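You operate a simulated robot arm through the tools that you are given. There is no shell and no other tool. Be economical: measure what you need, move in short steps, check, and stop when the job is done.

You run a simulated two-armed robot. Do the job below in one go: nothing can be reset, and whatever is moved stays where it is left.

Task
Stop button in, motor off, grey gate shut, then clear the stuck peg from that tube.
Fine: all three before the long flap opens; drop the peg in the reject bin; the flap ends shut. Where these are worked on the way, their far stop is far enough and under half their travel is too little: long flap.
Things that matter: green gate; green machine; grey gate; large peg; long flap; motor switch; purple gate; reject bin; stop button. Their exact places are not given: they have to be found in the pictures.

Only the result counts: the job must be done as asked and must still hold three seconds after the hand-in. Knocking over, shifting, dropping, spilling or breaking anything else fails it.

Robot
Two 7-joint arms with two-finger parallel grippers on one trunk, on a base that drives. Base frame: it is fixed to the floor where the robot stands at the start and does not move with it; the origin is under the middle of the robot, x ahead of it, y to its left, z up. Units: m, rad, N and s.
The left shoulder is at the start at [0.05, 0.161, 1.173], the right one opposite. With the tool pointing down near the work surface each hand reaches from about 0.1 to 0.64 m from the robot's upright axis, wherever it stands, measured 20 degrees to its own side. Places, roughly: green gate [0.7, 0.1, 1.1]; green machine [1.2, 0.3, 1.1]; grey gate [0.7, 0.3, 1.1]; large peg [0.75, -2.25, 0.75]; large peg (2x2x5 cm) [0.7, 0.3, 1.2]; long flap [0.7, 0.2, 1.2]; motor switch [0.7, -0.1, 1.1]; purple gate [0.7, -0.1, 1.1]; reject bin [0.75, -2.25, 0.75]; stop button [0.7, -0.1, 1]. Payload 3.43 kg a hand.
Tool frame (each hand has its own): the origin (TCP) lies between the finger pads and is the grasp point; the fingertips stand 0.03 m ahead of it; z points along the fingers, y is the line along which they close. Largest opening 0.094 m; finger width 0.028, thickness 0.01; the body of the gripper, 0.05 by 0.096 m, starts 0.055 m behind the TCP.
Orientation is that of the tool frame in the base frame, as a unit quaternion [w, x, y, z]. With the fingers straight down and closing along the base's y, the tool's x points along the base's -x, its y along +y and its z along -z.

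Tools
- The arms move only by the tool step_arm. It takes "left_moves", "right_moves" or both (then of equal length, played together; a hand with none holds still); each is a list of rows, each a list of 7 numbers: the shift along the tool's x, y, z in m, then the turn, a rotation vector about the tool's x, y, z in rad, then the finger opening in m, from 0 to 0.094. In form: [[tx, ty, tz, rx, ry, rz, grip], ...]. A call has 1 to 12 rows; each row is the pose to reach, as a shift and turn from the pose commanded when the call began, along the tool's axes at that moment. A row lasts 0.2 s, in which the tool goes at most 0.05 m and 0.15 rad; a call with a longer step from one row to the next is refused whole, and so is a gripper value outside its range. Where a pose cannot be reached the arm comes as near as it can. A force on the tool above 90 N (or 10 N above the force at the start of the call, whichever is more), or a blocked arm, ends the call early, and 0.2 s more pass. The fingers move at their own pace (about 0.045 m/s each) and stop on an object; they squeeze with about 36 N. The grip force told is the motor's: it shows also when the fingers shut on nothing. Time passes only in rows, and 0.2 s behind the last, so rows that repeat a pose let the fingers close. The reply holds the time, the measured pose of the TCP, the force on the tool along the base axes, the opening and the grip force, in the units named above and with some noise, with the torque about the TCP (base axes, N m) and any sound that the robot's microphone picked up.
- Cameras (640 x 400 px; columns grow to the right, rows downward): "scene" is now at [0.1272, 0.0288, 1.3151]; the picture's right is [0.29, -0.96, 0.00], its down [-0.39, -0.12, -0.92] and it looks along [0.88, 0.26, -0.40] (base axes); focal length 258 px, centre (320, 200). "left" rides on the left gripper at [0.076, -0.014, -0.102] in its tool frame; the picture's right is [0.18, 0.98, 0.00], its down [-0.75, 0.14, -0.64] and it looks along [-0.63, 0.12, 0.77] (tool axes); focal length 243 px, centre (320, 200). "right" rides on the right gripper at [0.076, 0.014, -0.102] in its tool frame; the picture's right is [-0.18, 0.98, 0.00], its down [-0.75, -0.14, -0.64] and it looks along [-0.63, -0.12, 0.77] (tool axes); focal length 243 px, centre (320, 200).
- grab_frame(camera): a new picture of that camera. The clock stands still meanwhile.
- raise_lower(by): slides the trunk up (or, below 0, down) by that many m; the arms and the scene camera ride with it, the base frame stays. It gives what a move gives, with no picture.
- steer(legs): drives the robot by 1 to 6 legs, each [ahead, left, turn to the left] in m, m and rad, along the robot's own axes; the way and the turn of a leg run together, so that a leg with both is an arc; at most 1.5 m and 3.142 rad a leg. The arms and the cameras ride along, it lands a little off, and it stops where it bumps. It gives what a move gives.
- turn_head(pan, tilt): turns the head with the scene camera to pan (to the left, within 1.396 rad either way) and tilt (down, from -0.506 to 1.204), counted from straight ahead of the robot. It gives what a move gives.
- point_at(camera, pixels): there is no depth. For up to 12 entries [column, row, z] of the newest picture of that camera ("zoom" is the newest enlarged one), the place [x, y] in the base frame at which the ray of that pixel passes the height z, good to about 0.002 m. The clock stands still meanwhile.
- zoom(camera, box): a new picture of the part [left, top, right, bottom] of that camera's present view, enlarged. The clock stands still meanwhile.
- sign_off(): hands the job in; it is judged then, once.

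Work in short steps. Measure before you move; look again where a grasp or a placing could have gone wrong, and mend it. You have 80 turns and 78 pictures in all, those below and enlarged ones among them. Open the grippers and draw the arms clear of the work before you hand the job in, unless the task says otherwise; then end with one line.

The tools are called after "Request:" as a command line: name --argument value ..., lists and objects as JSON in quotes. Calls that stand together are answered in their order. step_arm: Moves the arms, as the interface text tells. Its arguments: {"type":"object","properties":{"left_moves":{"type":"array","items":{"type":"array","items":{"type":"number"}}},"right_moves":{"type":"array","items":{"type":"array","items":{"type":"number"}}}},"required":[]} The other tools are called the same way: raise_lower (by) slides the trunk up or down; steer (legs) drives the base; turn_head (pan, tilt) turns the head that bears the scene camera; grab_frame (camera) takes a picture; point_at (camera, pixels) gives the place at which the rays of pixels pass given heights; zoom (camera, box) takes an enlarged picture of a part of a camera's view; sign_off () hands the job in.

At the start:

```text
time: 0.0
left_ee_pos: [0.3835, 0.2722, 1.0004]
left_orientation: [0.0, 0.0, 1.0, -0.001]
left_force: [-0.8, 0.2, 0.6]
left_moment: [0.07, 0.0, 0.0]
left_grip_width: 0.0941
left_grasp_force: 0.1
right_ee_pos: [0.3995, -0.0939, 1.0004]
right_orientation: [0.0, 0.0, 1.0, 0.0]
right_force: [0.5, 0.2, -0.3]
right_moment: [-0.01, 0.0, 0.03]
right_grip_width: 0.0939
right_grasp_force: 0.0
trunk travel left (down, up): [-0.2, 0.067]
robot x, y, heading: [-0.0007, -0.0008, -0.001]
head pan, tilt: [0.29, 0.414]
```

scene: 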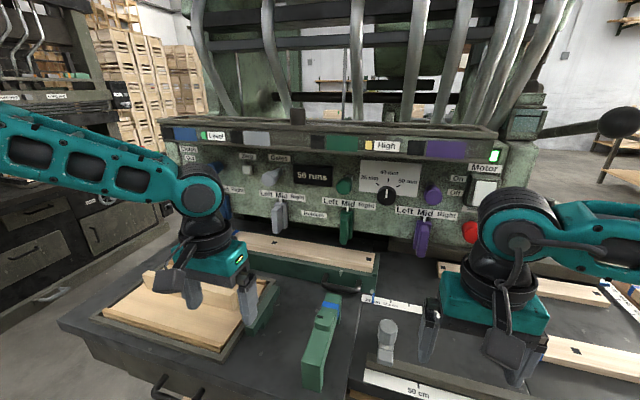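
right: 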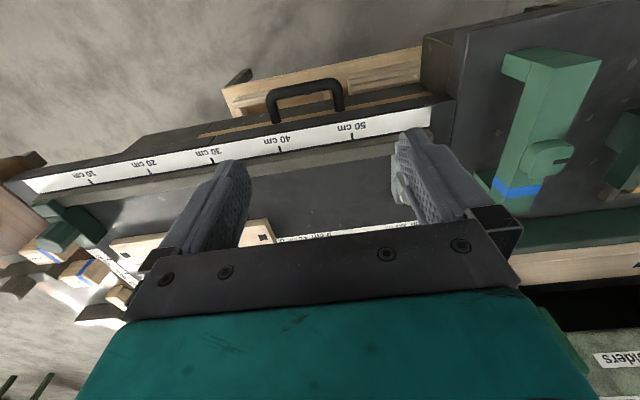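
left: 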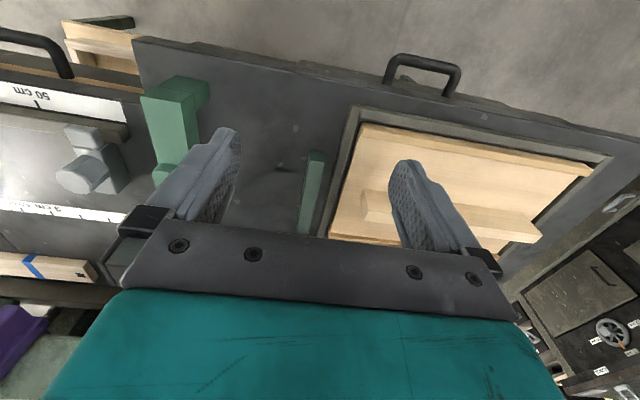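

The panel is around columns 170-510, rows 120-270. I enlarge it in two parts.

Request:
zoom --camera "scene" --box '[160, 110, 350, 250]'

Request:
zoom --camera "scene" --box '[330, 110, 520, 260]'

```text
2.86 times, centred on (255, 180) of scene
```

zoom: 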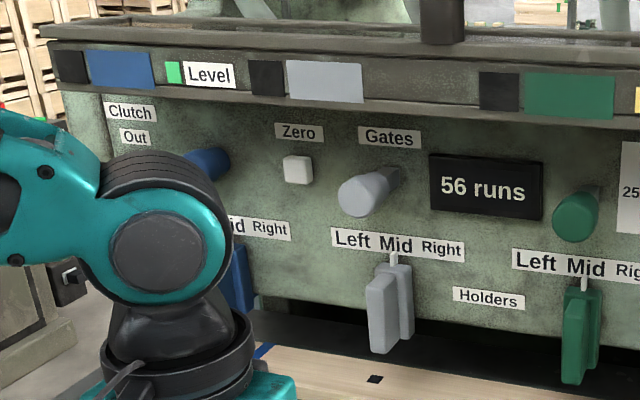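

```text
2.67 times, centred on (425, 185) of scene
```

zoom: 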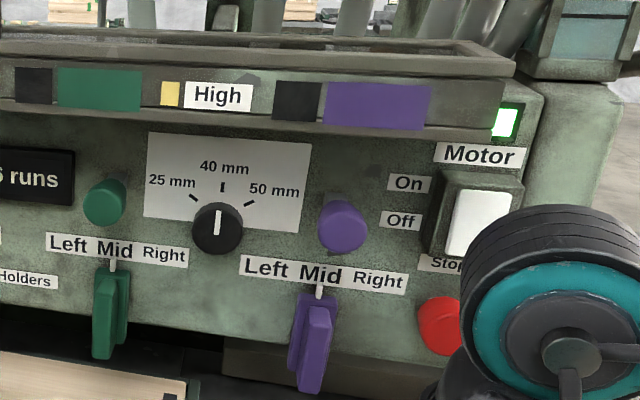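

I look at the top strip closely, then at the right side for the reject bin.

Request:
zoom --camera "scene" --box '[160, 60, 340, 170]'

Request:
turn_head --pan -1.2 --tilt 0.35

Request:
grab_frame --camera "scene"

```text
3.56 times, centred on (250, 115) of scene
```

zoom: 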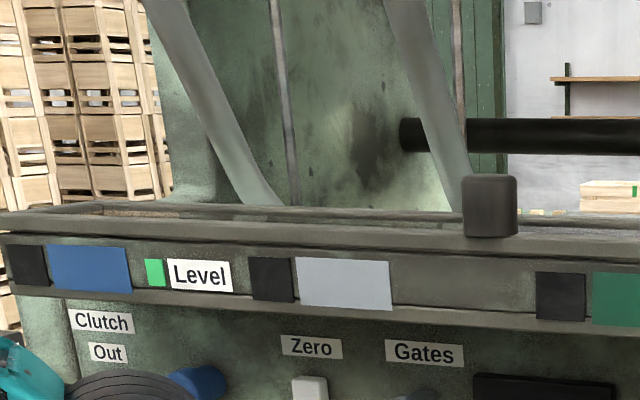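

```text
time: 1.6
left_ee_pos: [0.3849, 0.2709, 0.9999]
left_orientation: [0.0, 0.0, 1.0, 0.0]
left_force: [0.4, 0.3, -0.9]
left_moment: [0.04, 0.01, 0.03]
left_grip_width: 0.0939
left_grasp_force: 0.0
right_ee_pos: [0.3993, -0.0935, 1.0001]
right_orientation: [0.0, 0.001, 1.0, 0.0]
right_force: [-0.3, 0.5, 0.3]
right_moment: [0.01, -0.01, 0.0]
right_grip_width: 0.094
right_grasp_force: 0.0
trunk travel left (down, up): [-0.2, 0.067]
robot x, y, heading: [0.001, 0.0005, -0.0]
head pan, tilt: [-1.201, 0.351]
```

```text
71 pictures are left
```

scene: 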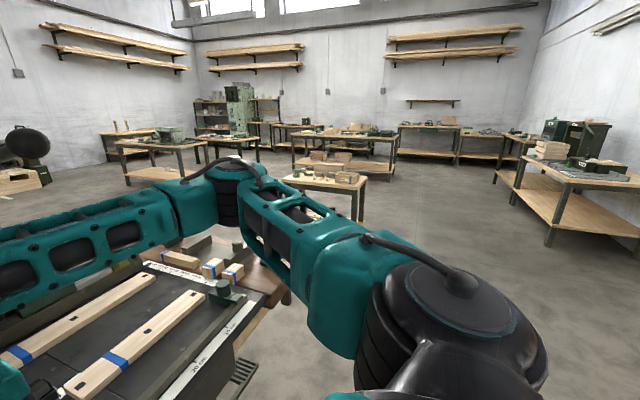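

The bin table at (325,175) is likely the place at y = -2.25. I enlarge it.

Request:
zoom --camera "scene" --box '[260, 130, 400, 220]'

Request:
point_at --camera "scene" --pixels '[[325, 178, 0.75], [300, 180, 0.75], [340, 180, 0.75]]'

Request:
raise_lower --by 0.067

Request:
turn_head --pan 0.2 --tilt 0.3

Request:
grab_frame --camera "scene"

```text
4.44 times, centred on (330, 175) of scene
```

zoom: 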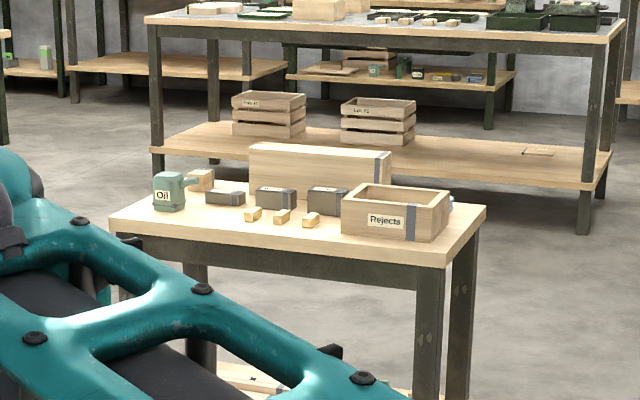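

```text
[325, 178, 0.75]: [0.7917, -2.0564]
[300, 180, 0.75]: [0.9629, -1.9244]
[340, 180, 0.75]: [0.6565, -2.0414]
```

```text
time: 2.6
left_ee_pos: [0.3849, 0.2713, 1.0665]
left_orientation: [0.001, 0.0, 1.0, 0.0]
left_force: [0.4, 0.4, 0.6]
left_moment: [0.0, -0.02, 0.0]
left_grip_width: 0.094
left_grasp_force: 0.1
right_ee_pos: [0.3993, -0.0938, 1.0673]
right_orientation: [0.0, 0.0, 1.0, 0.0]
right_force: [1.6, -0.6, -0.7]
right_moment: [0.01, 0.0, 0.03]
right_grip_width: 0.0939
right_grasp_force: 0.1
trunk travel left (down, up): [-0.267, 0.0]
robot x, y, heading: [-0.0012, -0.0031, -0.006]
head pan, tilt: [-1.201, 0.351]
```

```text
time: 4.2
left_ee_pos: [0.3847, 0.2717, 1.0665]
left_orientation: [0.0, 0.0, 1.0, -0.001]
left_force: [-0.5, 0.8, 0.4]
left_moment: [-0.04, 0.0, -0.01]
left_grip_width: 0.0938
left_grasp_force: 0.0
right_ee_pos: [0.3988, -0.0936, 1.0668]
right_orientation: [0.001, 0.001, 1.0, -0.001]
right_force: [-1.3, 0.3, -0.2]
right_moment: [0.01, 0.01, 0.02]
right_grip_width: 0.0939
right_grasp_force: 0.1
trunk travel left (down, up): [-0.267, 0.0]
robot x, y, heading: [0.0, 0.003, -0.002]
head pan, tilt: [0.201, 0.3]
```

```text
69 pictures are left
```

scene: 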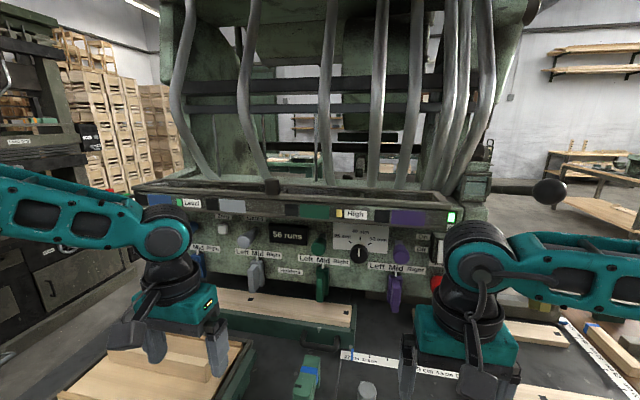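

Request:
zoom --camera "scene" --box '[130, 150, 310, 260]'

Request:
zoom --camera "scene" --box '[290, 150, 470, 300]'

Request:
zoom --camera "scene" --box '[120, 250, 340, 390]'

```text
3.56 times, centred on (220, 205) of scene
```

zoom: 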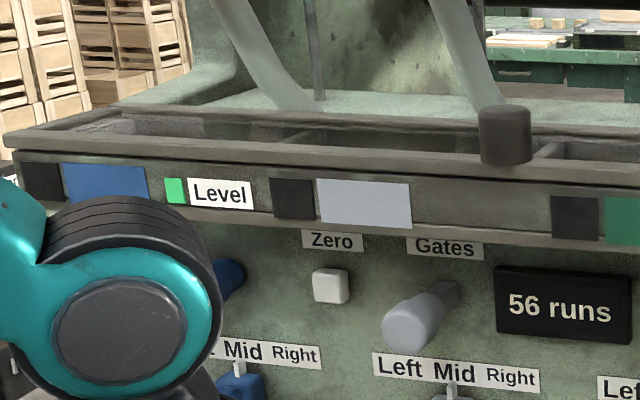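

```text
2.67 times, centred on (380, 225) of scene
```

zoom: 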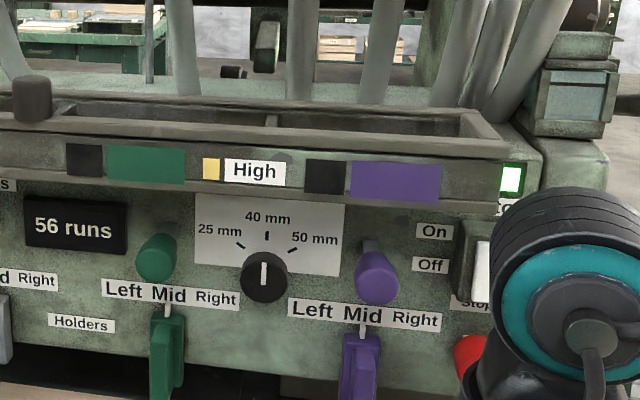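

```text
2.86 times, centred on (230, 320) of scene
```

zoom: 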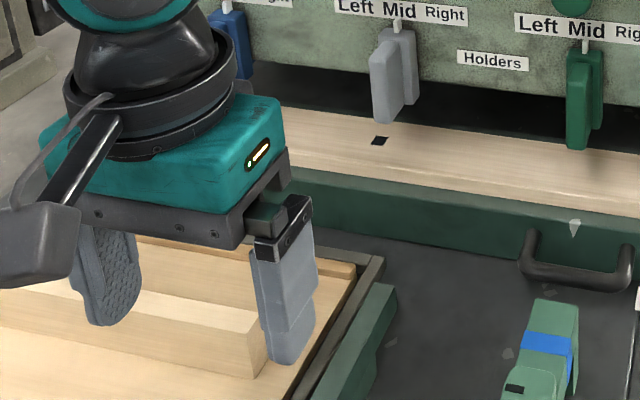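

The grey knob under "Gates" seems to be further out than the green and purple ones. I shift the right hand aside and pitch it so that its camera faces the panel.

Request:
step_arm --right_moves '[[0, -0.03, -0.02, 0, -0.14, 0, 0], [0, -0.06, -0.04, 0, -0.28, 0, 0], [0, -0.09, -0.06, 0, -0.42, 0, 0], [0, -0.12, -0.06, 0, -0.56, 0, 0], [0, -0.12, -0.06, 0, -0.7, 0, 0]]'

Request:
grab_frame --camera "right"

Request:
grab_frame --camera "scene"

```text
time: 5.4
left_ee_pos: [0.3846, 0.2717, 1.0663]
left_orientation: [0.0, -0.001, 1.0, 0.0]
left_force: [1.2, 0.3, 0.3]
left_moment: [0.03, 0.06, 0.0]
left_grip_width: 0.0939
left_grasp_force: 0.1
right_ee_pos: [0.3982, -0.2126, 1.127]
right_orientation: [0.345, 0.001, 0.938, 0.0]
right_force: [-0.5, 0.0, 0.4]
right_moment: [-0.01, 0.0, -0.01]
right_grip_width: 0.0
right_grasp_force: 10.2
trunk travel left (down, up): [-0.267, 0.0]
robot x, y, heading: [-0.0007, -0.0023, 0.003]
head pan, tilt: [0.201, 0.3]
```

```text
65 pictures are left
```

right: 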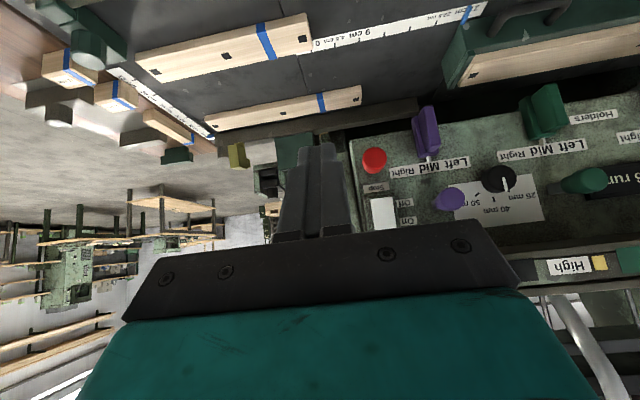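

```text
64 pictures are left
```

scene: 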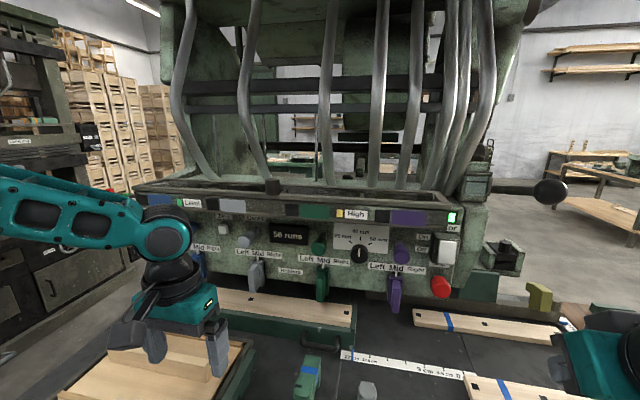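

The stop button (440,287) and motor switch (447,250) are now free. I enlarge that part and the knob row.

Request:
zoom --camera "scene" --box '[380, 190, 500, 310]'

Request:
zoom --camera "right" --box '[340, 80, 640, 290]'

Request:
zoom --camera "scene" --box '[190, 170, 350, 280]'

```text
3.33 times, centred on (440, 250) of scene
```

zoom: 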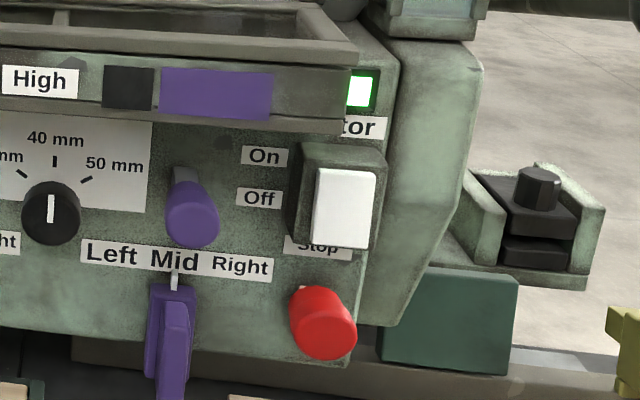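

```text
1.90 times, centred on (490, 185) of right
```

zoom: 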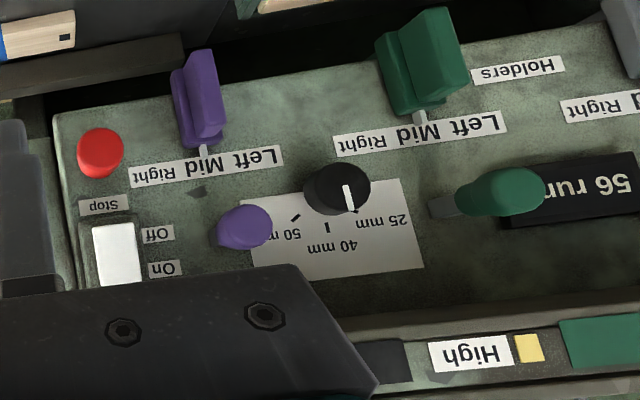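

```text
3.64 times, centred on (270, 225) of scene
```

zoom: 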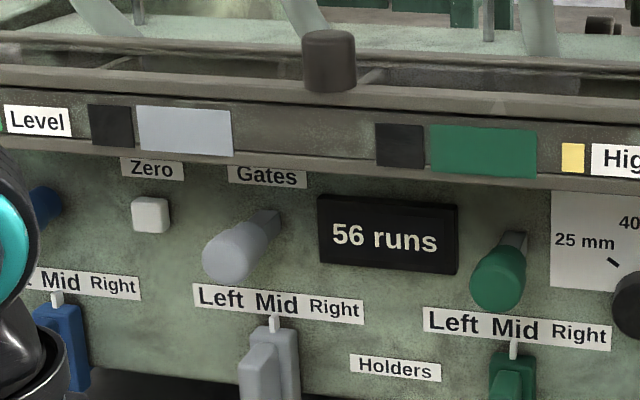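

I triangulate: the same features in the scene and the right camera, each at two heights.

Request:
point_at --camera "scene" --pixels '[[442.4, 288, 1.0], [442.4, 288, 1.1], [447.5, 251.5, 1.0], [447.5, 251.5, 1.1], [402, 256.6, 1.0], [402, 256.6, 1.1], [318.6, 248.4, 1.0], [318.6, 248.4, 1.1], [244.7, 240.9, 1.0], [244.7, 240.9, 1.1], [272.2, 187, 1.1], [272.2, 187, 1.2]]'

Request:
point_at --camera "right" --pixels '[[374, 159, 1.0], [374, 159, 1.05], [383, 212, 1.05], [383, 212, 1.1], [451.6, 198, 1.0], [451.6, 198, 1.1], [592.6, 180, 1.0], [592.6, 180, 1.1]]'

```text
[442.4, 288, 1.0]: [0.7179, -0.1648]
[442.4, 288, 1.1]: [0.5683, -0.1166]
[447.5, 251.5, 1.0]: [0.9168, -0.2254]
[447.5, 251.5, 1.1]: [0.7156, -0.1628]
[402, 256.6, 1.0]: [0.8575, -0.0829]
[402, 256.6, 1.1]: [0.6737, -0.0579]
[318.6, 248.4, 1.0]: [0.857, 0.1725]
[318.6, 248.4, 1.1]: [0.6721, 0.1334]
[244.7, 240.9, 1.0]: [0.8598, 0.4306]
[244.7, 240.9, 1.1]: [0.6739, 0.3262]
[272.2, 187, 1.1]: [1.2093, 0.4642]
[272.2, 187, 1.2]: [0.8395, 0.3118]
```

```text
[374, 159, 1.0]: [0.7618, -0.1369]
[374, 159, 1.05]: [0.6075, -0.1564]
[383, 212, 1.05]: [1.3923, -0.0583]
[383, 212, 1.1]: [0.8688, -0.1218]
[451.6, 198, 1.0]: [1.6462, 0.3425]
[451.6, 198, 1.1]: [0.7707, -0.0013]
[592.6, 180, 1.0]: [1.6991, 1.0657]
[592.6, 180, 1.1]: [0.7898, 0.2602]
```

Stop face ≈ (0.677,-0.150,1.028), rocker ≈ (0.68,-0.150,1.118), purple/green knobs at x≈0.645, z≈1.115. Now I do the same with the left hand for the grey knob.

Request:
step_arm --left_moves '[[0, 0.03, -0.02, 0, -0.14, 0, 0], [0, 0.06, -0.04, 0, -0.28, 0, 0], [0, 0.09, -0.06, 0, -0.42, 0, 0], [0, 0.12, -0.06, 0, -0.56, 0, 0], [0, 0.12, -0.06, 0, -0.7, 0, 0]]'

Request:
zoom --camera "left" --box '[0, 80, 320, 280]'

Request:
grab_frame --camera "scene"

```text
time: 6.6
left_ee_pos: [0.3851, 0.3907, 1.1253]
left_orientation: [0.344, 0.001, 0.939, -0.001]
left_force: [0.7, -0.4, -0.1]
left_moment: [0.02, -0.03, 0.01]
left_grip_width: 0.0
left_grasp_force: 10.5
right_ee_pos: [0.3987, -0.2138, 1.1268]
right_orientation: [0.343, 0.001, 0.939, 0.0]
right_force: [0.7, -0.4, -0.3]
right_moment: [0.0, 0.02, 0.0]
right_grip_width: 0.0
right_grasp_force: 33.2
trunk travel left (down, up): [-0.267, 0.0]
robot x, y, heading: [0.0013, 0.0004, -0.0]
head pan, tilt: [0.201, 0.3]
```

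```text
2.00 times, centred on (160, 180) of left
```

zoom: 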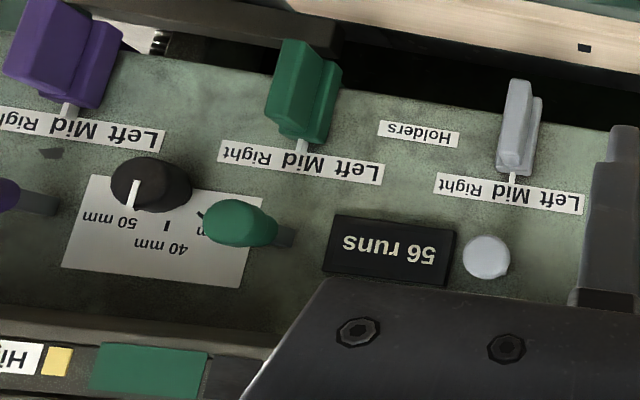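

```text
59 pictures are left
```

scene: 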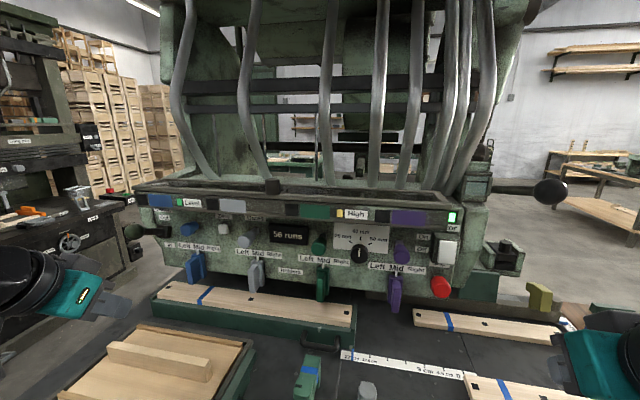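

I enlarge the left part of the panel and get the grey knob's ray.

Request:
zoom --camera "scene" --box '[130, 170, 290, 290]'

Request:
point_at --camera "left" --pixels '[[243.5, 208, 1.1], [243.5, 208, 1.15], [168, 187.5, 1.1], [168, 187.5, 1.05]]'

Request:
point_at --camera "scene" --pixels '[[308, 244, 1.05], [308, 244, 1.1]]'

```text
3.33 times, centred on (210, 230) of scene
```

zoom: 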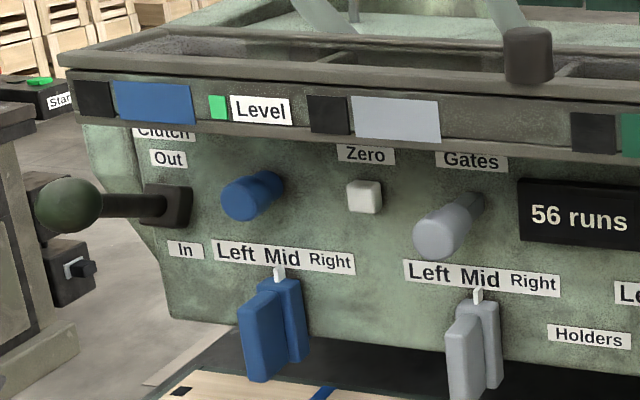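

```text
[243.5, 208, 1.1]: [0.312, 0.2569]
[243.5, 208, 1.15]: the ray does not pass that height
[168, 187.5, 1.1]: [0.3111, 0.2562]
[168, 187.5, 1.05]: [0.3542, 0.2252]
```

```text
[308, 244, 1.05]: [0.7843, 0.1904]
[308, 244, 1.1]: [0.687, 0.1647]
```

The left camera's newest full picture is stale; I take a new one.

Request:
grab_frame --camera "left"

Request:
point_at --camera "left" --pixels '[[243.5, 208, 1.0], [243.5, 208, 1.1], [168, 187.5, 1.1], [168, 187.5, 1.05]]'

Request:
point_at --camera "scene" --pixels '[[244, 242, 1.1], [244, 242, 1.13]]'

```text
57 pictures are left
```

left: 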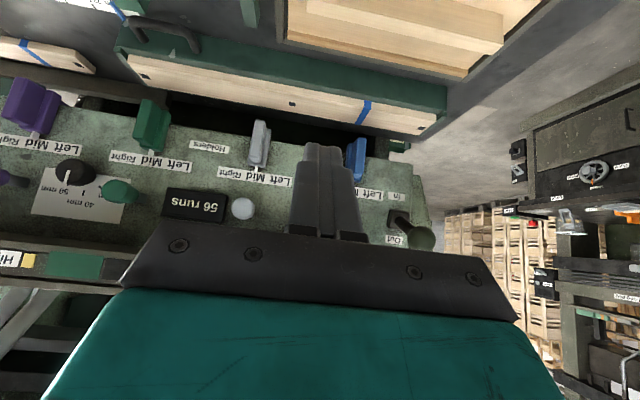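

```text
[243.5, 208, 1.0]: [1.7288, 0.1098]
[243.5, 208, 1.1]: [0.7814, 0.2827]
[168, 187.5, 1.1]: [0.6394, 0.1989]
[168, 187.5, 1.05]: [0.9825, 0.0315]
```

```text
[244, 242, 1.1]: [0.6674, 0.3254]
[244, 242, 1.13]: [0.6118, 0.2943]
```

Grey knob face ≈ (0.640,0.309,1.115), same depth as the other gates (open when out), panel at x≈0.706. Next the right hand goes level in front of the stop button.

Request:
step_arm --right_moves '[[-0.002, 0.0105, 0.0235, 0, -0.145, 0, 0], [-0.004, 0.021, 0.047, 0, -0.29, 0, 0], [-0.006, 0.0315, 0.0705, 0, -0.435, 0, 0], [-0.008, 0.042, 0.094, 0, -0.58, 0, 0], [-0.01, 0.0525, 0.1175, 0, -0.725, 0, 0], [-0.0121, 0.063, 0.141, 0, -0.87, 0, 0], [-0.0121, 0.063, 0.141, 0, -0.87, 0, 0]]'

Request:
grab_frame --camera "scene"

```text
time: 8.2
left_ee_pos: [0.3841, 0.3916, 1.1269]
left_orientation: [0.344, 0.0, 0.939, 0.0]
left_force: [0.3, -0.3, -1.2]
left_moment: [0.03, 0.0, -0.02]
left_grip_width: 0.0001
left_grasp_force: 33.2
right_ee_pos: [0.4398, -0.1899, 1.088]
right_orientation: [0.496, 0.001, 0.868, -0.001]
right_force: [-0.2, 0.2, 1.0]
right_moment: [0.04, 0.03, 0.03]
right_grip_width: 0.0
right_grasp_force: 32.9
right hand out of reach, approached as far as the arm can: row 3, 4, 5, 6, 7
trunk travel left (down, up): [-0.267, 0.0]
robot x, y, heading: [0.0007, -0.0027, 0.0]
head pan, tilt: [0.201, 0.3]
```

```text
56 pictures are left
```

scene: 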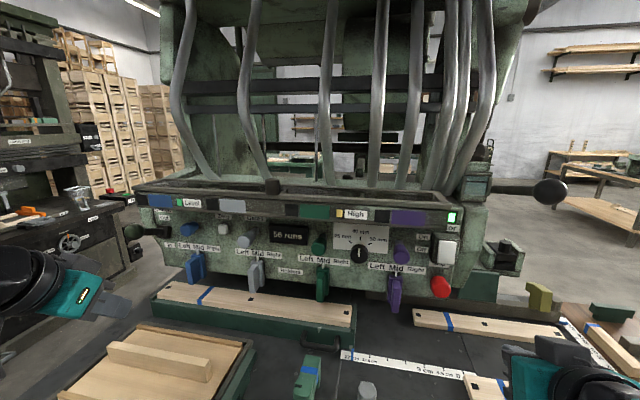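

The level pose wasn't reachable there; the pitch is now about 1.04 rad, which is good enough to press. I go toward the stop button with this tilt.

Request:
step_arm --right_moves '[[-0.008, 0.01, 0.042, 0, 0, 0, 0], [-0.016, 0.02, 0.084, 0, 0, 0, 0], [-0.024, 0.03, 0.125, 0, 0, 0, 0], [-0.032, 0.04, 0.167, 0, 0, 0, 0], [-0.032, 0.04, 0.167, 0, 0, 0, 0]]'

Request:
grab_frame --camera "scene"

Request:
grab_frame --camera "right"

```text
time: 9.4
left_ee_pos: [0.3847, 0.3901, 1.1273]
left_orientation: [0.344, -0.001, 0.939, 0.0]
left_force: [0.7, -0.8, -0.7]
left_moment: [0.02, 0.05, -0.01]
left_grip_width: 0.0
left_grasp_force: 33.5
right_ee_pos: [0.5991, -0.1473, 1.0297]
right_orientation: [0.496, 0.0, 0.868, 0.0]
right_force: [-0.7, 1.1, 0.0]
right_moment: [-0.04, -0.03, -0.04]
right_grip_width: 0.0
right_grasp_force: 32.9
trunk travel left (down, up): [-0.267, 0.0]
robot x, y, heading: [0.003, 0.0014, -0.001]
head pan, tilt: [0.201, 0.3]
```

```text
55 pictures are left
```

scene: 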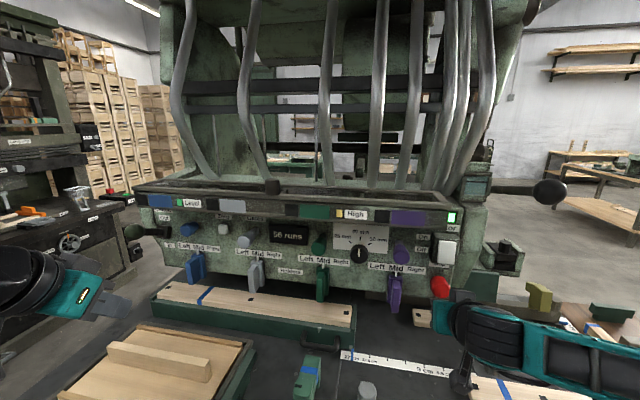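

```text
54 pictures are left
```

right: 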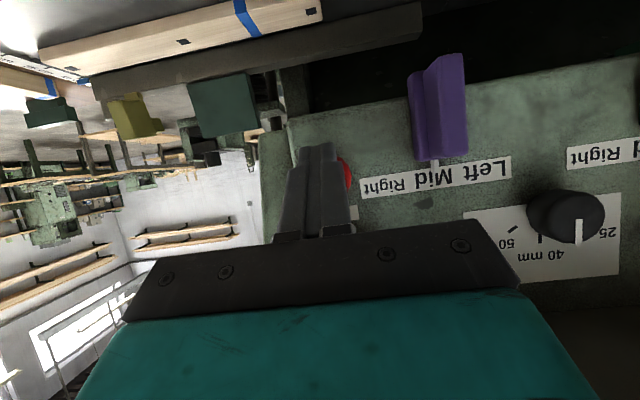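

The fingers line up with the stop button (about y = -0.147). I press forward along x in small steps.

Request:
step_arm --right_moves '[[-0.0102, 0, 0.0172, 0, 0, 0, 0], [-0.0203, 0, 0.0345, 0, 0, 0, 0], [-0.0229, 0, 0.0388, 0, 0, 0, 0], [-0.0254, 0, 0.0431, 0, 0, 0, 0], [-0.0279, 0, 0.0474, 0, 0, 0, 0], [-0.0305, 0, 0.0517, 0, 0, 0, 0]]'

Request:
zoom --camera "scene" --box '[380, 190, 500, 310]'

```text
time: 10.7
left_ee_pos: [0.3772, 0.3886, 1.1296]
left_orientation: [0.347, 0.001, 0.938, -0.001]
left_force: [-0.4, -0.5, -0.2]
left_moment: [0.0, -0.04, -0.02]
left_grip_width: 0.0
left_grasp_force: 33.1
right_ee_pos: [0.6396, -0.1464, 1.0303]
right_orientation: [0.491, -0.001, 0.871, 0.001]
right_force: [-48.7, -7.1, 17.4]
right_moment: [0.02, -0.36, -0.32]
right_grip_width: 0.0
right_grasp_force: 32.9
trunk travel left (down, up): [-0.267, 0.0]
robot x, y, heading: [-0.0012, -0.0024, -0.007]
head pan, tilt: [0.201, 0.3]
stopped in row 6 (right hand): the force on the tool passed its limit at 96 N (the readings are from after the stop); the commanded pose is now the measured one
```

```text
3.33 times, centred on (440, 250) of scene
```

zoom: 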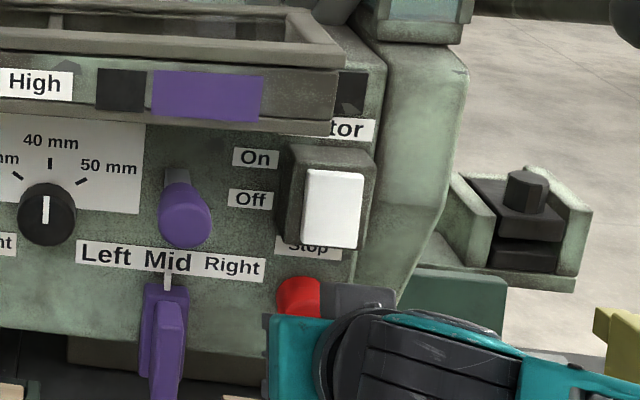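

The motor lamp went dark. I back off and look whether the button stays in.

Request:
step_arm --right_moves '[[0.02, 0, -0.034, 0, 0, 0, 0], [0.04, -0.02, -0.069, 0, 0, 0, 0], [0.04, -0.06, -0.09, 0, 0, 0, 0], [0.04, -0.1, -0.1, 0, 0, 0, 0]]'

Request:
zoom --camera "scene" --box '[380, 190, 500, 310]'

```text
time: 11.7
left_ee_pos: [0.3838, 0.3888, 1.1262]
left_orientation: [0.343, 0.0, 0.939, 0.0]
left_force: [-0.5, 1.5, -0.4]
left_moment: [0.01, -0.02, 0.0]
left_grip_width: 0.0001
left_grasp_force: 33.0
right_ee_pos: [0.5408, -0.2449, 1.0426]
right_orientation: [0.487, -0.001, 0.873, 0.0]
right_force: [0.5, 0.0, -0.4]
right_moment: [0.0, -0.01, -0.01]
right_grip_width: 0.0
right_grasp_force: 32.7
trunk travel left (down, up): [-0.267, 0.0]
robot x, y, heading: [-0.0052, -0.0004, -0.003]
head pan, tilt: [0.201, 0.3]
```

```text
3.33 times, centred on (440, 250) of scene
```

zoom: 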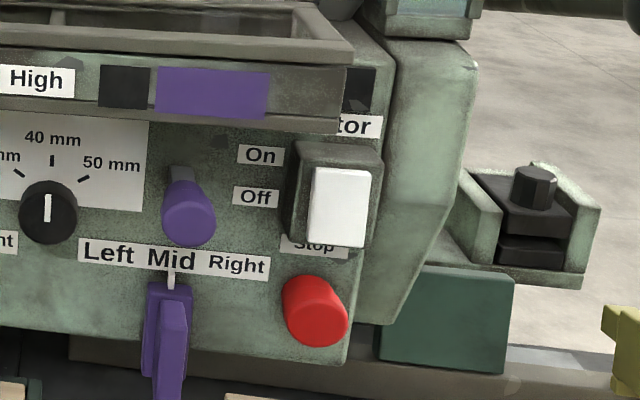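

The button face sits further in (zoom (318,318) vs (328,335)) and the lamp is dark. Next is the rocker's lower half, toward (y=-0.150, z≈1.098).

Request:
step_arm --right_moves '[[-0.035, 0.02, 0.0, 0, 0, 0, 0], [-0.0795, 0.04, 0.0, 0, 0, 0, 0], [-0.0795, 0.07, 0.01, 0, 0, 0, 0], [-0.0795, 0.095, 0.0202, 0, 0, 0, 0], [-0.0795, 0.095, 0.0202, 0, 0, 0, 0]]'

Request:
zoom --camera "scene" --box '[380, 190, 500, 310]'

Request:
grab_frame --camera "right"

```text
time: 12.9
left_ee_pos: [0.3839, 0.3896, 1.1268]
left_orientation: [0.343, 0.001, 0.939, 0.0]
left_force: [-0.3, 0.2, 0.5]
left_moment: [0.01, -0.04, 0.0]
left_grip_width: 0.0001
left_grasp_force: 33.3
right_ee_pos: [0.5996, -0.1503, 1.1]
right_orientation: [0.488, -0.001, 0.873, -0.001]
right_force: [0.3, -0.2, -0.2]
right_moment: [0.02, -0.01, 0.03]
right_grip_width: 0.0
right_grasp_force: 33.5
trunk travel left (down, up): [-0.267, 0.0]
robot x, y, heading: [0.0025, 0.0, -0.002]
head pan, tilt: [0.201, 0.3]
```

```text
3.33 times, centred on (440, 250) of scene
```

zoom: 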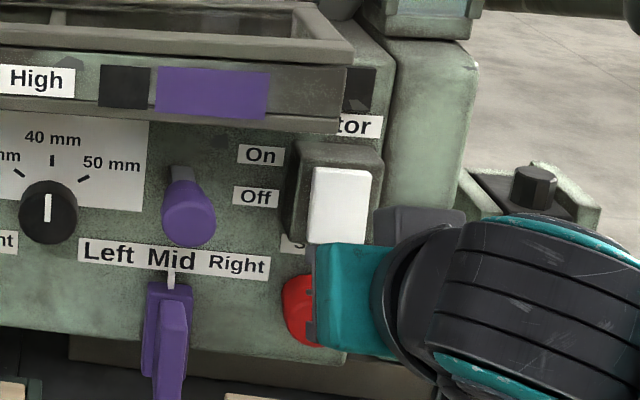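

```text
50 pictures are left
```

right: 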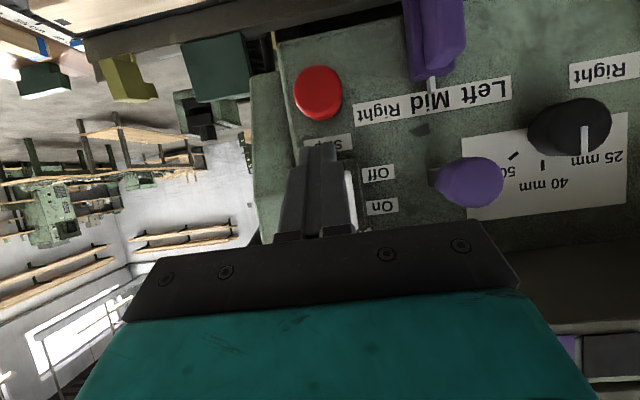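

The tip is at the rocker's lower end. I press forward.

Request:
step_arm --right_moves '[[-0.0095, 0, 0.0153, 0, 0, 0, 0], [-0.0189, 0, 0.0306, 0, 0, 0, 0], [-0.0216, 0, 0.0349, 0, 0, 0, 0], [-0.0242, 0, 0.0391, 0, 0, 0, 0], [-0.0268, 0, 0.0434, 0, 0, 0, 0], [-0.0295, 0, 0.0476, 0, 0, 0, 0]]'

Request:
zoom --camera "scene" --box '[380, 190, 500, 310]'

```text
time: 14.2
left_ee_pos: [0.3842, 0.3883, 1.126]
left_orientation: [0.343, 0.001, 0.939, -0.001]
left_force: [2.8, 0.3, -0.9]
left_moment: [0.01, 0.07, 0.01]
left_grip_width: 0.0001
left_grasp_force: 32.6
right_ee_pos: [0.6453, -0.1493, 1.093]
right_orientation: [0.478, -0.001, 0.878, -0.002]
right_force: [-33.7, -6.7, 9.1]
right_moment: [-0.15, -0.04, -0.29]
right_grip_width: 0.0002
right_grasp_force: 32.8
trunk travel left (down, up): [-0.267, 0.0]
robot x, y, heading: [-0.0027, -0.0017, -0.003]
head pan, tilt: [0.201, 0.3]
stopped in row 6 (right hand): the force on the tool passed its limit at 95 N (the readings are from after the stop); the commanded pose is now the measured one
```

```text
3.33 times, centred on (440, 250) of scene
```

zoom: 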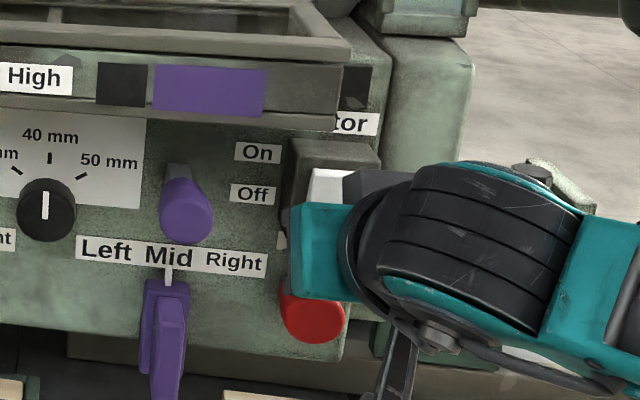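

I withdraw and look at the rocker's state.

Request:
step_arm --right_moves '[[0.02, 0, -0.034, 0, 0, 0, 0], [0.04, -0.02, -0.069, 0, 0, 0, 0], [0.04, -0.06, -0.09, 0, 0, 0, 0], [0.05, -0.1, -0.09, 0, 0, 0, 0]]'

Request:
zoom --camera "scene" --box '[380, 190, 500, 310]'

Request:
grab_frame --camera "right"

```text
time: 15.2
left_ee_pos: [0.3832, 0.3897, 1.1275]
left_orientation: [0.343, 0.001, 0.939, 0.0]
left_force: [1.1, -1.5, 0.4]
left_moment: [0.0, -0.01, 0.04]
left_grip_width: 0.0003
left_grasp_force: 33.6
right_ee_pos: [0.5439, -0.25, 1.1]
right_orientation: [0.478, -0.002, 0.878, -0.001]
right_force: [0.4, -0.4, 0.2]
right_moment: [0.0, 0.0, 0.01]
right_grip_width: 0.0
right_grasp_force: 33.0
trunk travel left (down, up): [-0.267, 0.0]
robot x, y, heading: [-0.0017, 0.0006, -0.003]
head pan, tilt: [0.201, 0.3]
```

```text
3.33 times, centred on (440, 250) of scene
```

zoom: 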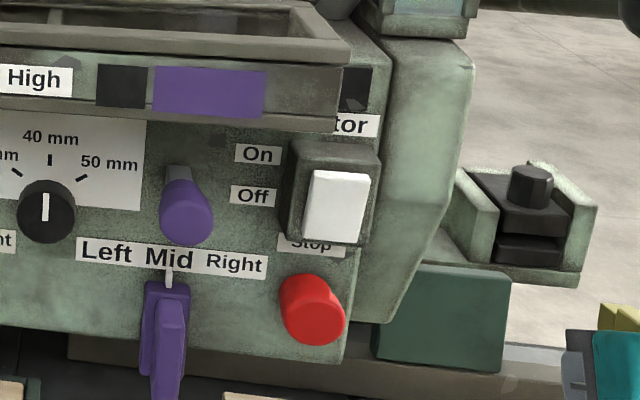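

```text
47 pictures are left
```

right: 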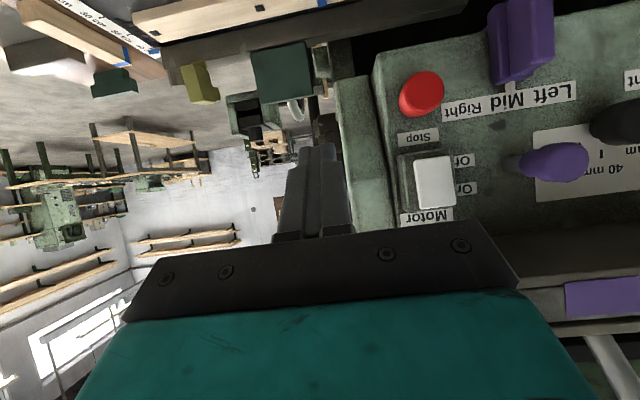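

I compare the rocker's tilt more closely.

Request:
zoom --camera "right" --box '[380, 130, 480, 230]'

Request:
zoom --camera "scene" --box '[425, 225, 465, 270]'

```text
4.00 times, centred on (430, 180) of right
```

zoom: 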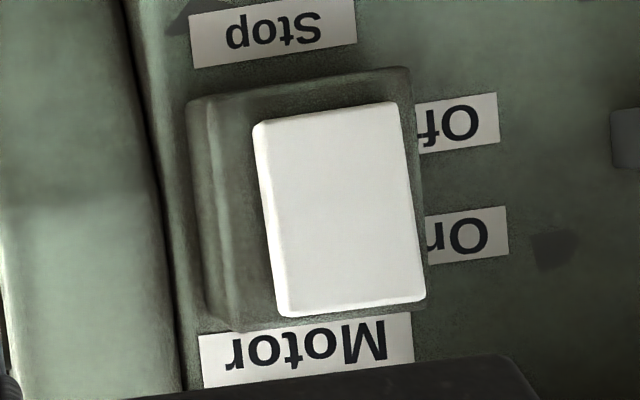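

```text
8.89 times, centred on (445, 248) of scene
```

zoom: 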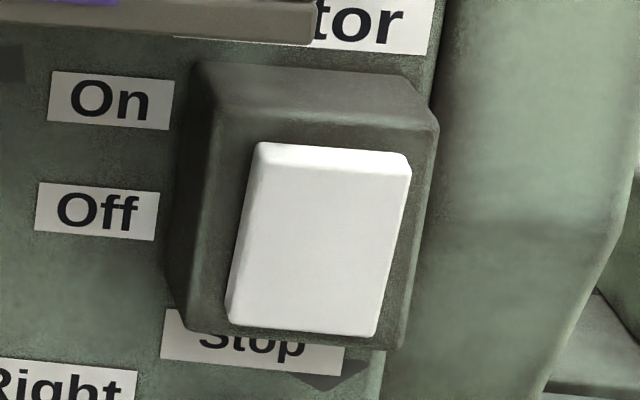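

I triangulate the plate's corners to judge its tilt.

Request:
point_at --camera "zoom" --pixels '[[228, 320, 1.05], [228, 320, 1.15], [258, 145, 1.05], [258, 145, 1.15], [410, 157, 1.05], [410, 157, 1.15], [373, 337, 1.05], [373, 337, 1.15]]'

Request:
point_at --camera "right" --pixels '[[448.3, 155.8, 1.08], [448.3, 155.8, 1.1], [456.3, 205, 1.12], [456.3, 205, 1.16], [421.3, 209.3, 1.12], [421.3, 209.3, 1.16], [403.8, 160.5, 1.08], [403.8, 160.5, 1.1]]'

```text
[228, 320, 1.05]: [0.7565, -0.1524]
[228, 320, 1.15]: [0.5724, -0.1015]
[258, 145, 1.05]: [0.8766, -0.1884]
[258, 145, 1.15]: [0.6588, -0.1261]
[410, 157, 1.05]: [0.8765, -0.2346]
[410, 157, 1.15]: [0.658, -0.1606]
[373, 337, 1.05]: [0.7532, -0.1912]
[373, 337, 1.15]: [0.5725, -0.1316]
```

```text
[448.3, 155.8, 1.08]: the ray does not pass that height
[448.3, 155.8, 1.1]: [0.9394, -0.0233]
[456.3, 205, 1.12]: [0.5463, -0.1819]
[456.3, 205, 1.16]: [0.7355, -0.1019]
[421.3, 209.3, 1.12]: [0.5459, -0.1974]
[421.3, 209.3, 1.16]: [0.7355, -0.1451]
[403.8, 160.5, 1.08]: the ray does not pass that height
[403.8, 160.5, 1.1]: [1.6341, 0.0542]
```

The plate's top edge is at x≈0.668 and its bottom edge at x≈0.673, so it now leans to Off. Next the left hand goes in front of the grey knob (0.640,0.309,1.115).

Request:
step_arm --left_moves '[[-0.024, -0.016, 0.022, 0, -0.06, 0, 0], [-0.048, -0.032, 0.044, 0, -0.12, 0, 0], [-0.072, -0.048, 0.066, 0, -0.18, 0, 0], [-0.097, -0.064, 0.088, 0, -0.24, 0, 0], [-0.121, -0.0805, 0.11, 0, -0.3, 0, 0], [-0.145, -0.0805, 0.1327, 0, -0.3, 0, 0], [-0.145, -0.0805, 0.1327, 0, -0.3, 0, 0]]'

Request:
grab_frame --camera "left"

Request:
grab_frame --camera "scene"

```text
time: 16.8
left_ee_pos: [0.5806, 0.3058, 1.1171]
left_orientation: [0.48, 0.002, 0.878, -0.001]
left_force: [0.3, -0.1, 0.3]
left_moment: [0.01, 0.0, 0.02]
left_grip_width: 0.0
left_grasp_force: 33.2
right_ee_pos: [0.5439, -0.2492, 1.0988]
right_orientation: [0.477, -0.003, 0.879, 0.0]
right_force: [0.0, -1.1, 0.9]
right_moment: [0.01, 0.0, 0.0]
right_grip_width: 0.0001
right_grasp_force: 32.5
trunk travel left (down, up): [-0.267, 0.0]
robot x, y, heading: [-0.0036, 0.0017, -0.004]
head pan, tilt: [0.201, 0.3]
```

```text
44 pictures are left
```

left: 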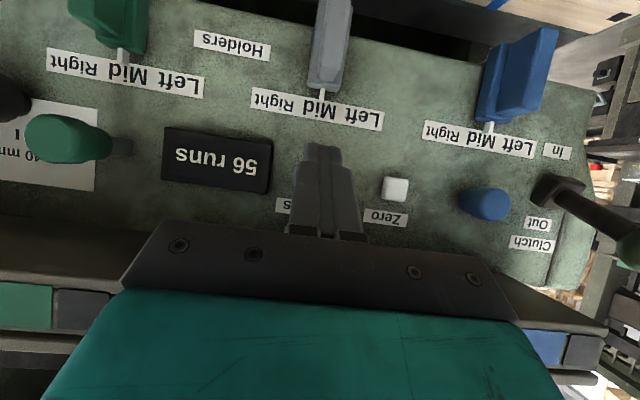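

```text
43 pictures are left
```

scene: 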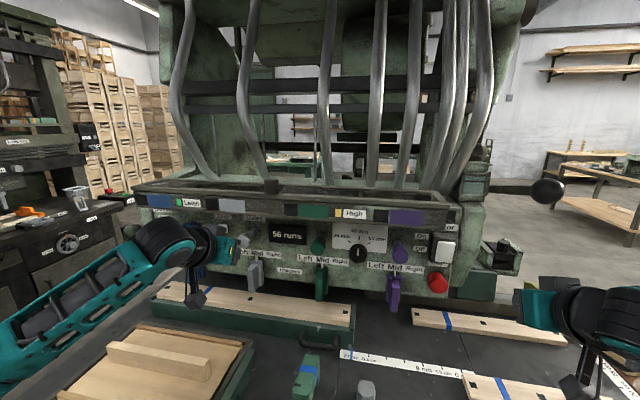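

The blue knob sits visibly further in than the grey one, so pushing in means shut. I push the grey knob in steps.

Request:
step_arm --left_moves '[[-0.0108, 0.001, 0.0168, 0, 0, 0, 0], [-0.0162, 0.002, 0.0252, 0, 0, 0, 0], [-0.0216, 0.002, 0.0337, 0, 0, 0, 0], [-0.027, 0.002, 0.0421, 0, 0, 0, 0], [-0.0324, 0.002, 0.0505, 0, 0, 0, 0], [-0.0378, 0.002, 0.0589, 0, 0, 0, 0]]'

Request:
zoom --camera "scene" --box '[130, 170, 330, 290]'

```text
time: 18.3
left_ee_pos: [0.6333, 0.3103, 1.1189]
left_orientation: [0.473, 0.001, 0.881, 0.001]
left_force: [-54.6, -1.2, 12.8]
left_moment: [-0.18, -0.1, -0.21]
left_grip_width: 0.0001
left_grasp_force: 32.9
right_ee_pos: [0.5372, -0.2481, 1.1053]
right_orientation: [0.481, -0.004, 0.877, 0.001]
right_force: [-0.5, -0.1, 0.4]
right_moment: [0.01, 0.02, 0.01]
right_grip_width: 0.0001
right_grasp_force: 32.6
trunk travel left (down, up): [-0.267, 0.0]
robot x, y, heading: [-0.006, -0.0005, 0.005]
head pan, tilt: [0.201, 0.3]
stopped in row 6 (left hand): the force on the tool passed its limit at 96 N (the readings are from after the stop); the commanded pose is now the measured one
```

```text
3.20 times, centred on (230, 230) of scene
```

zoom: 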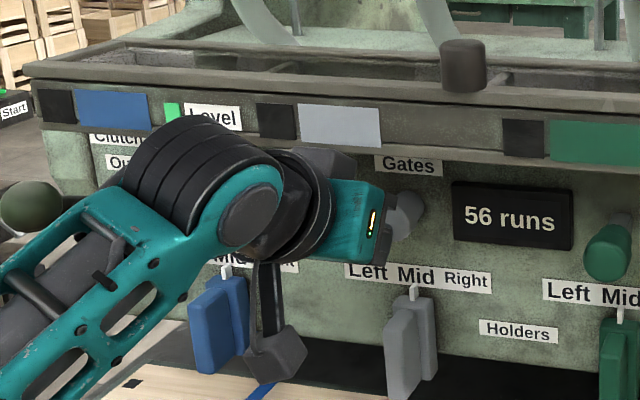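

The knob gave about 26 mm and then stopped. I back the hand away and check it.

Request:
step_arm --left_moves '[[0.02, 0, -0.034, 0, 0, 0, 0], [0.035, 0.02, -0.069, 0, 0, 0, 0], [0.05, 0.06, -0.1, 0, 0, 0, 0], [0.06, 0.1, -0.12, 0, 0, 0, 0], [0.07, 0.13, -0.13, 0, 0, 0, 0]]'

Request:
zoom --camera "scene" --box '[130, 170, 330, 290]'

Request:
grab_frame --camera "left"

```text
refused: row 3 steps farther than a row can; nothing moved
```

```text
3.20 times, centred on (230, 230) of scene
```

zoom: 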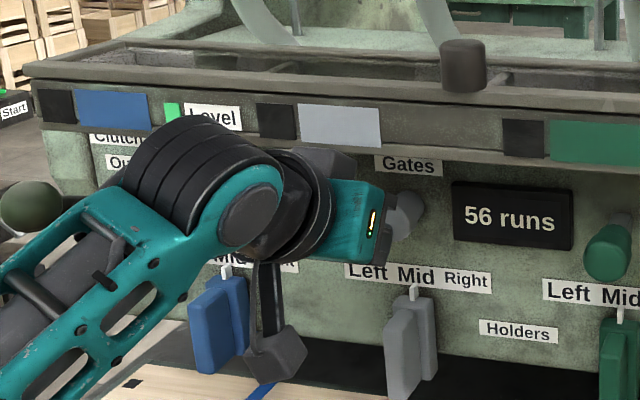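

```text
40 pictures are left
```

left: 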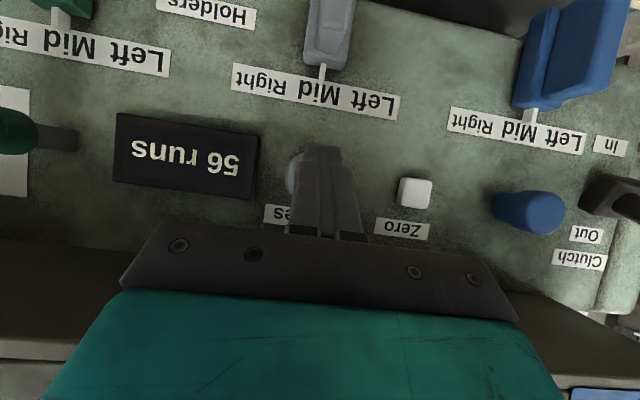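

The step was too long and refused; I repeat it with smaller rows.

Request:
step_arm --left_moves '[[0.02, 0, -0.034, 0, 0, 0, 0], [0.03, 0.02, -0.065, 0, 0, 0, 0], [0.035, 0.05, -0.09, 0, 0, 0, 0], [0.04, 0.085, -0.11, 0, 0, 0, 0], [0.045, 0.12, -0.13, 0, 0, 0, 0]]'

Request:
grab_frame --camera "scene"

Request:
zoom --camera "scene" --box '[130, 150, 330, 275]'

```text
time: 19.5
left_ee_pos: [0.5098, 0.4321, 1.1462]
left_orientation: [0.468, 0.001, 0.884, 0.0]
left_force: [-0.1, 0.3, 0.5]
left_moment: [0.02, -0.02, -0.03]
left_grip_width: 0.0
left_grasp_force: 32.5
right_ee_pos: [0.5418, -0.2487, 1.1011]
right_orientation: [0.479, -0.004, 0.878, 0.0]
right_force: [0.3, -0.4, -0.3]
right_moment: [0.01, -0.02, 0.0]
right_grip_width: 0.0001
right_grasp_force: 33.2
trunk travel left (down, up): [-0.267, 0.0]
robot x, y, heading: [-0.0034, -0.0016, 0.002]
head pan, tilt: [0.201, 0.3]
```

```text
39 pictures are left
```

scene: 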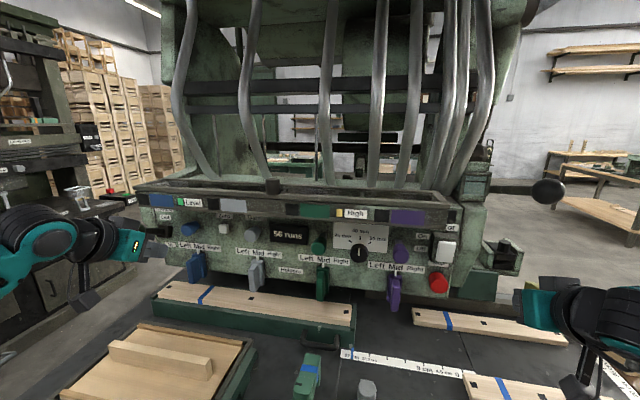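

```text
3.20 times, centred on (230, 212) of scene
```

zoom: 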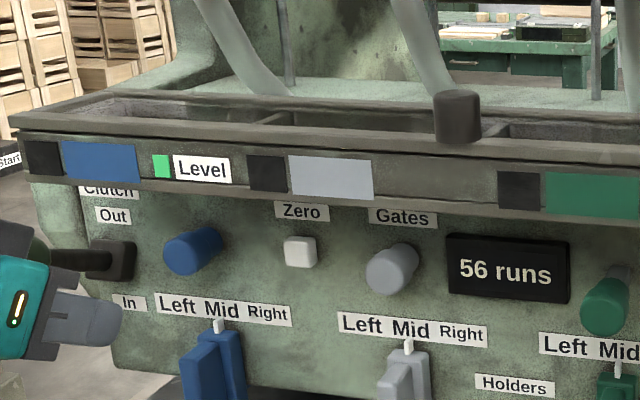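

The grey knob is now in, like the blue one. Now I study the flap: zoom on its knob at (272,186) and rails.

Request:
zoom --camera "scene" --box '[200, 165, 300, 225]'

Request:
zoom --camera "scene" --box '[380, 170, 480, 240]'

```text
6.40 times, centred on (250, 195) of scene
```

zoom: 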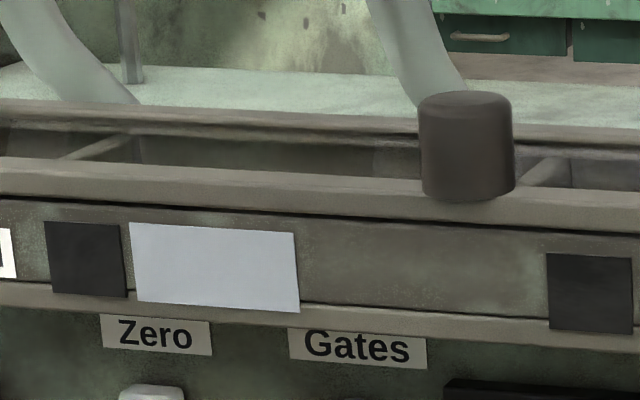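

```text
5.71 times, centred on (430, 205) of scene
```

zoom: 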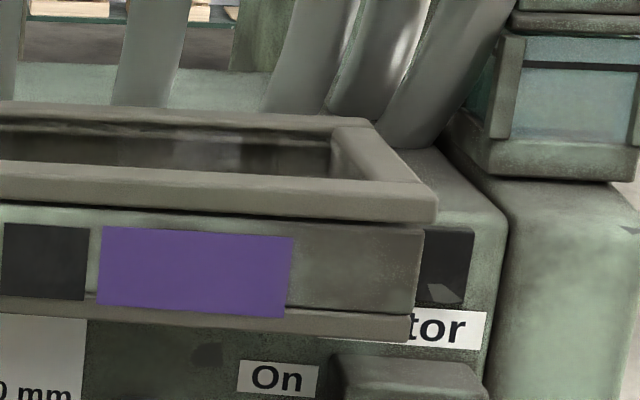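

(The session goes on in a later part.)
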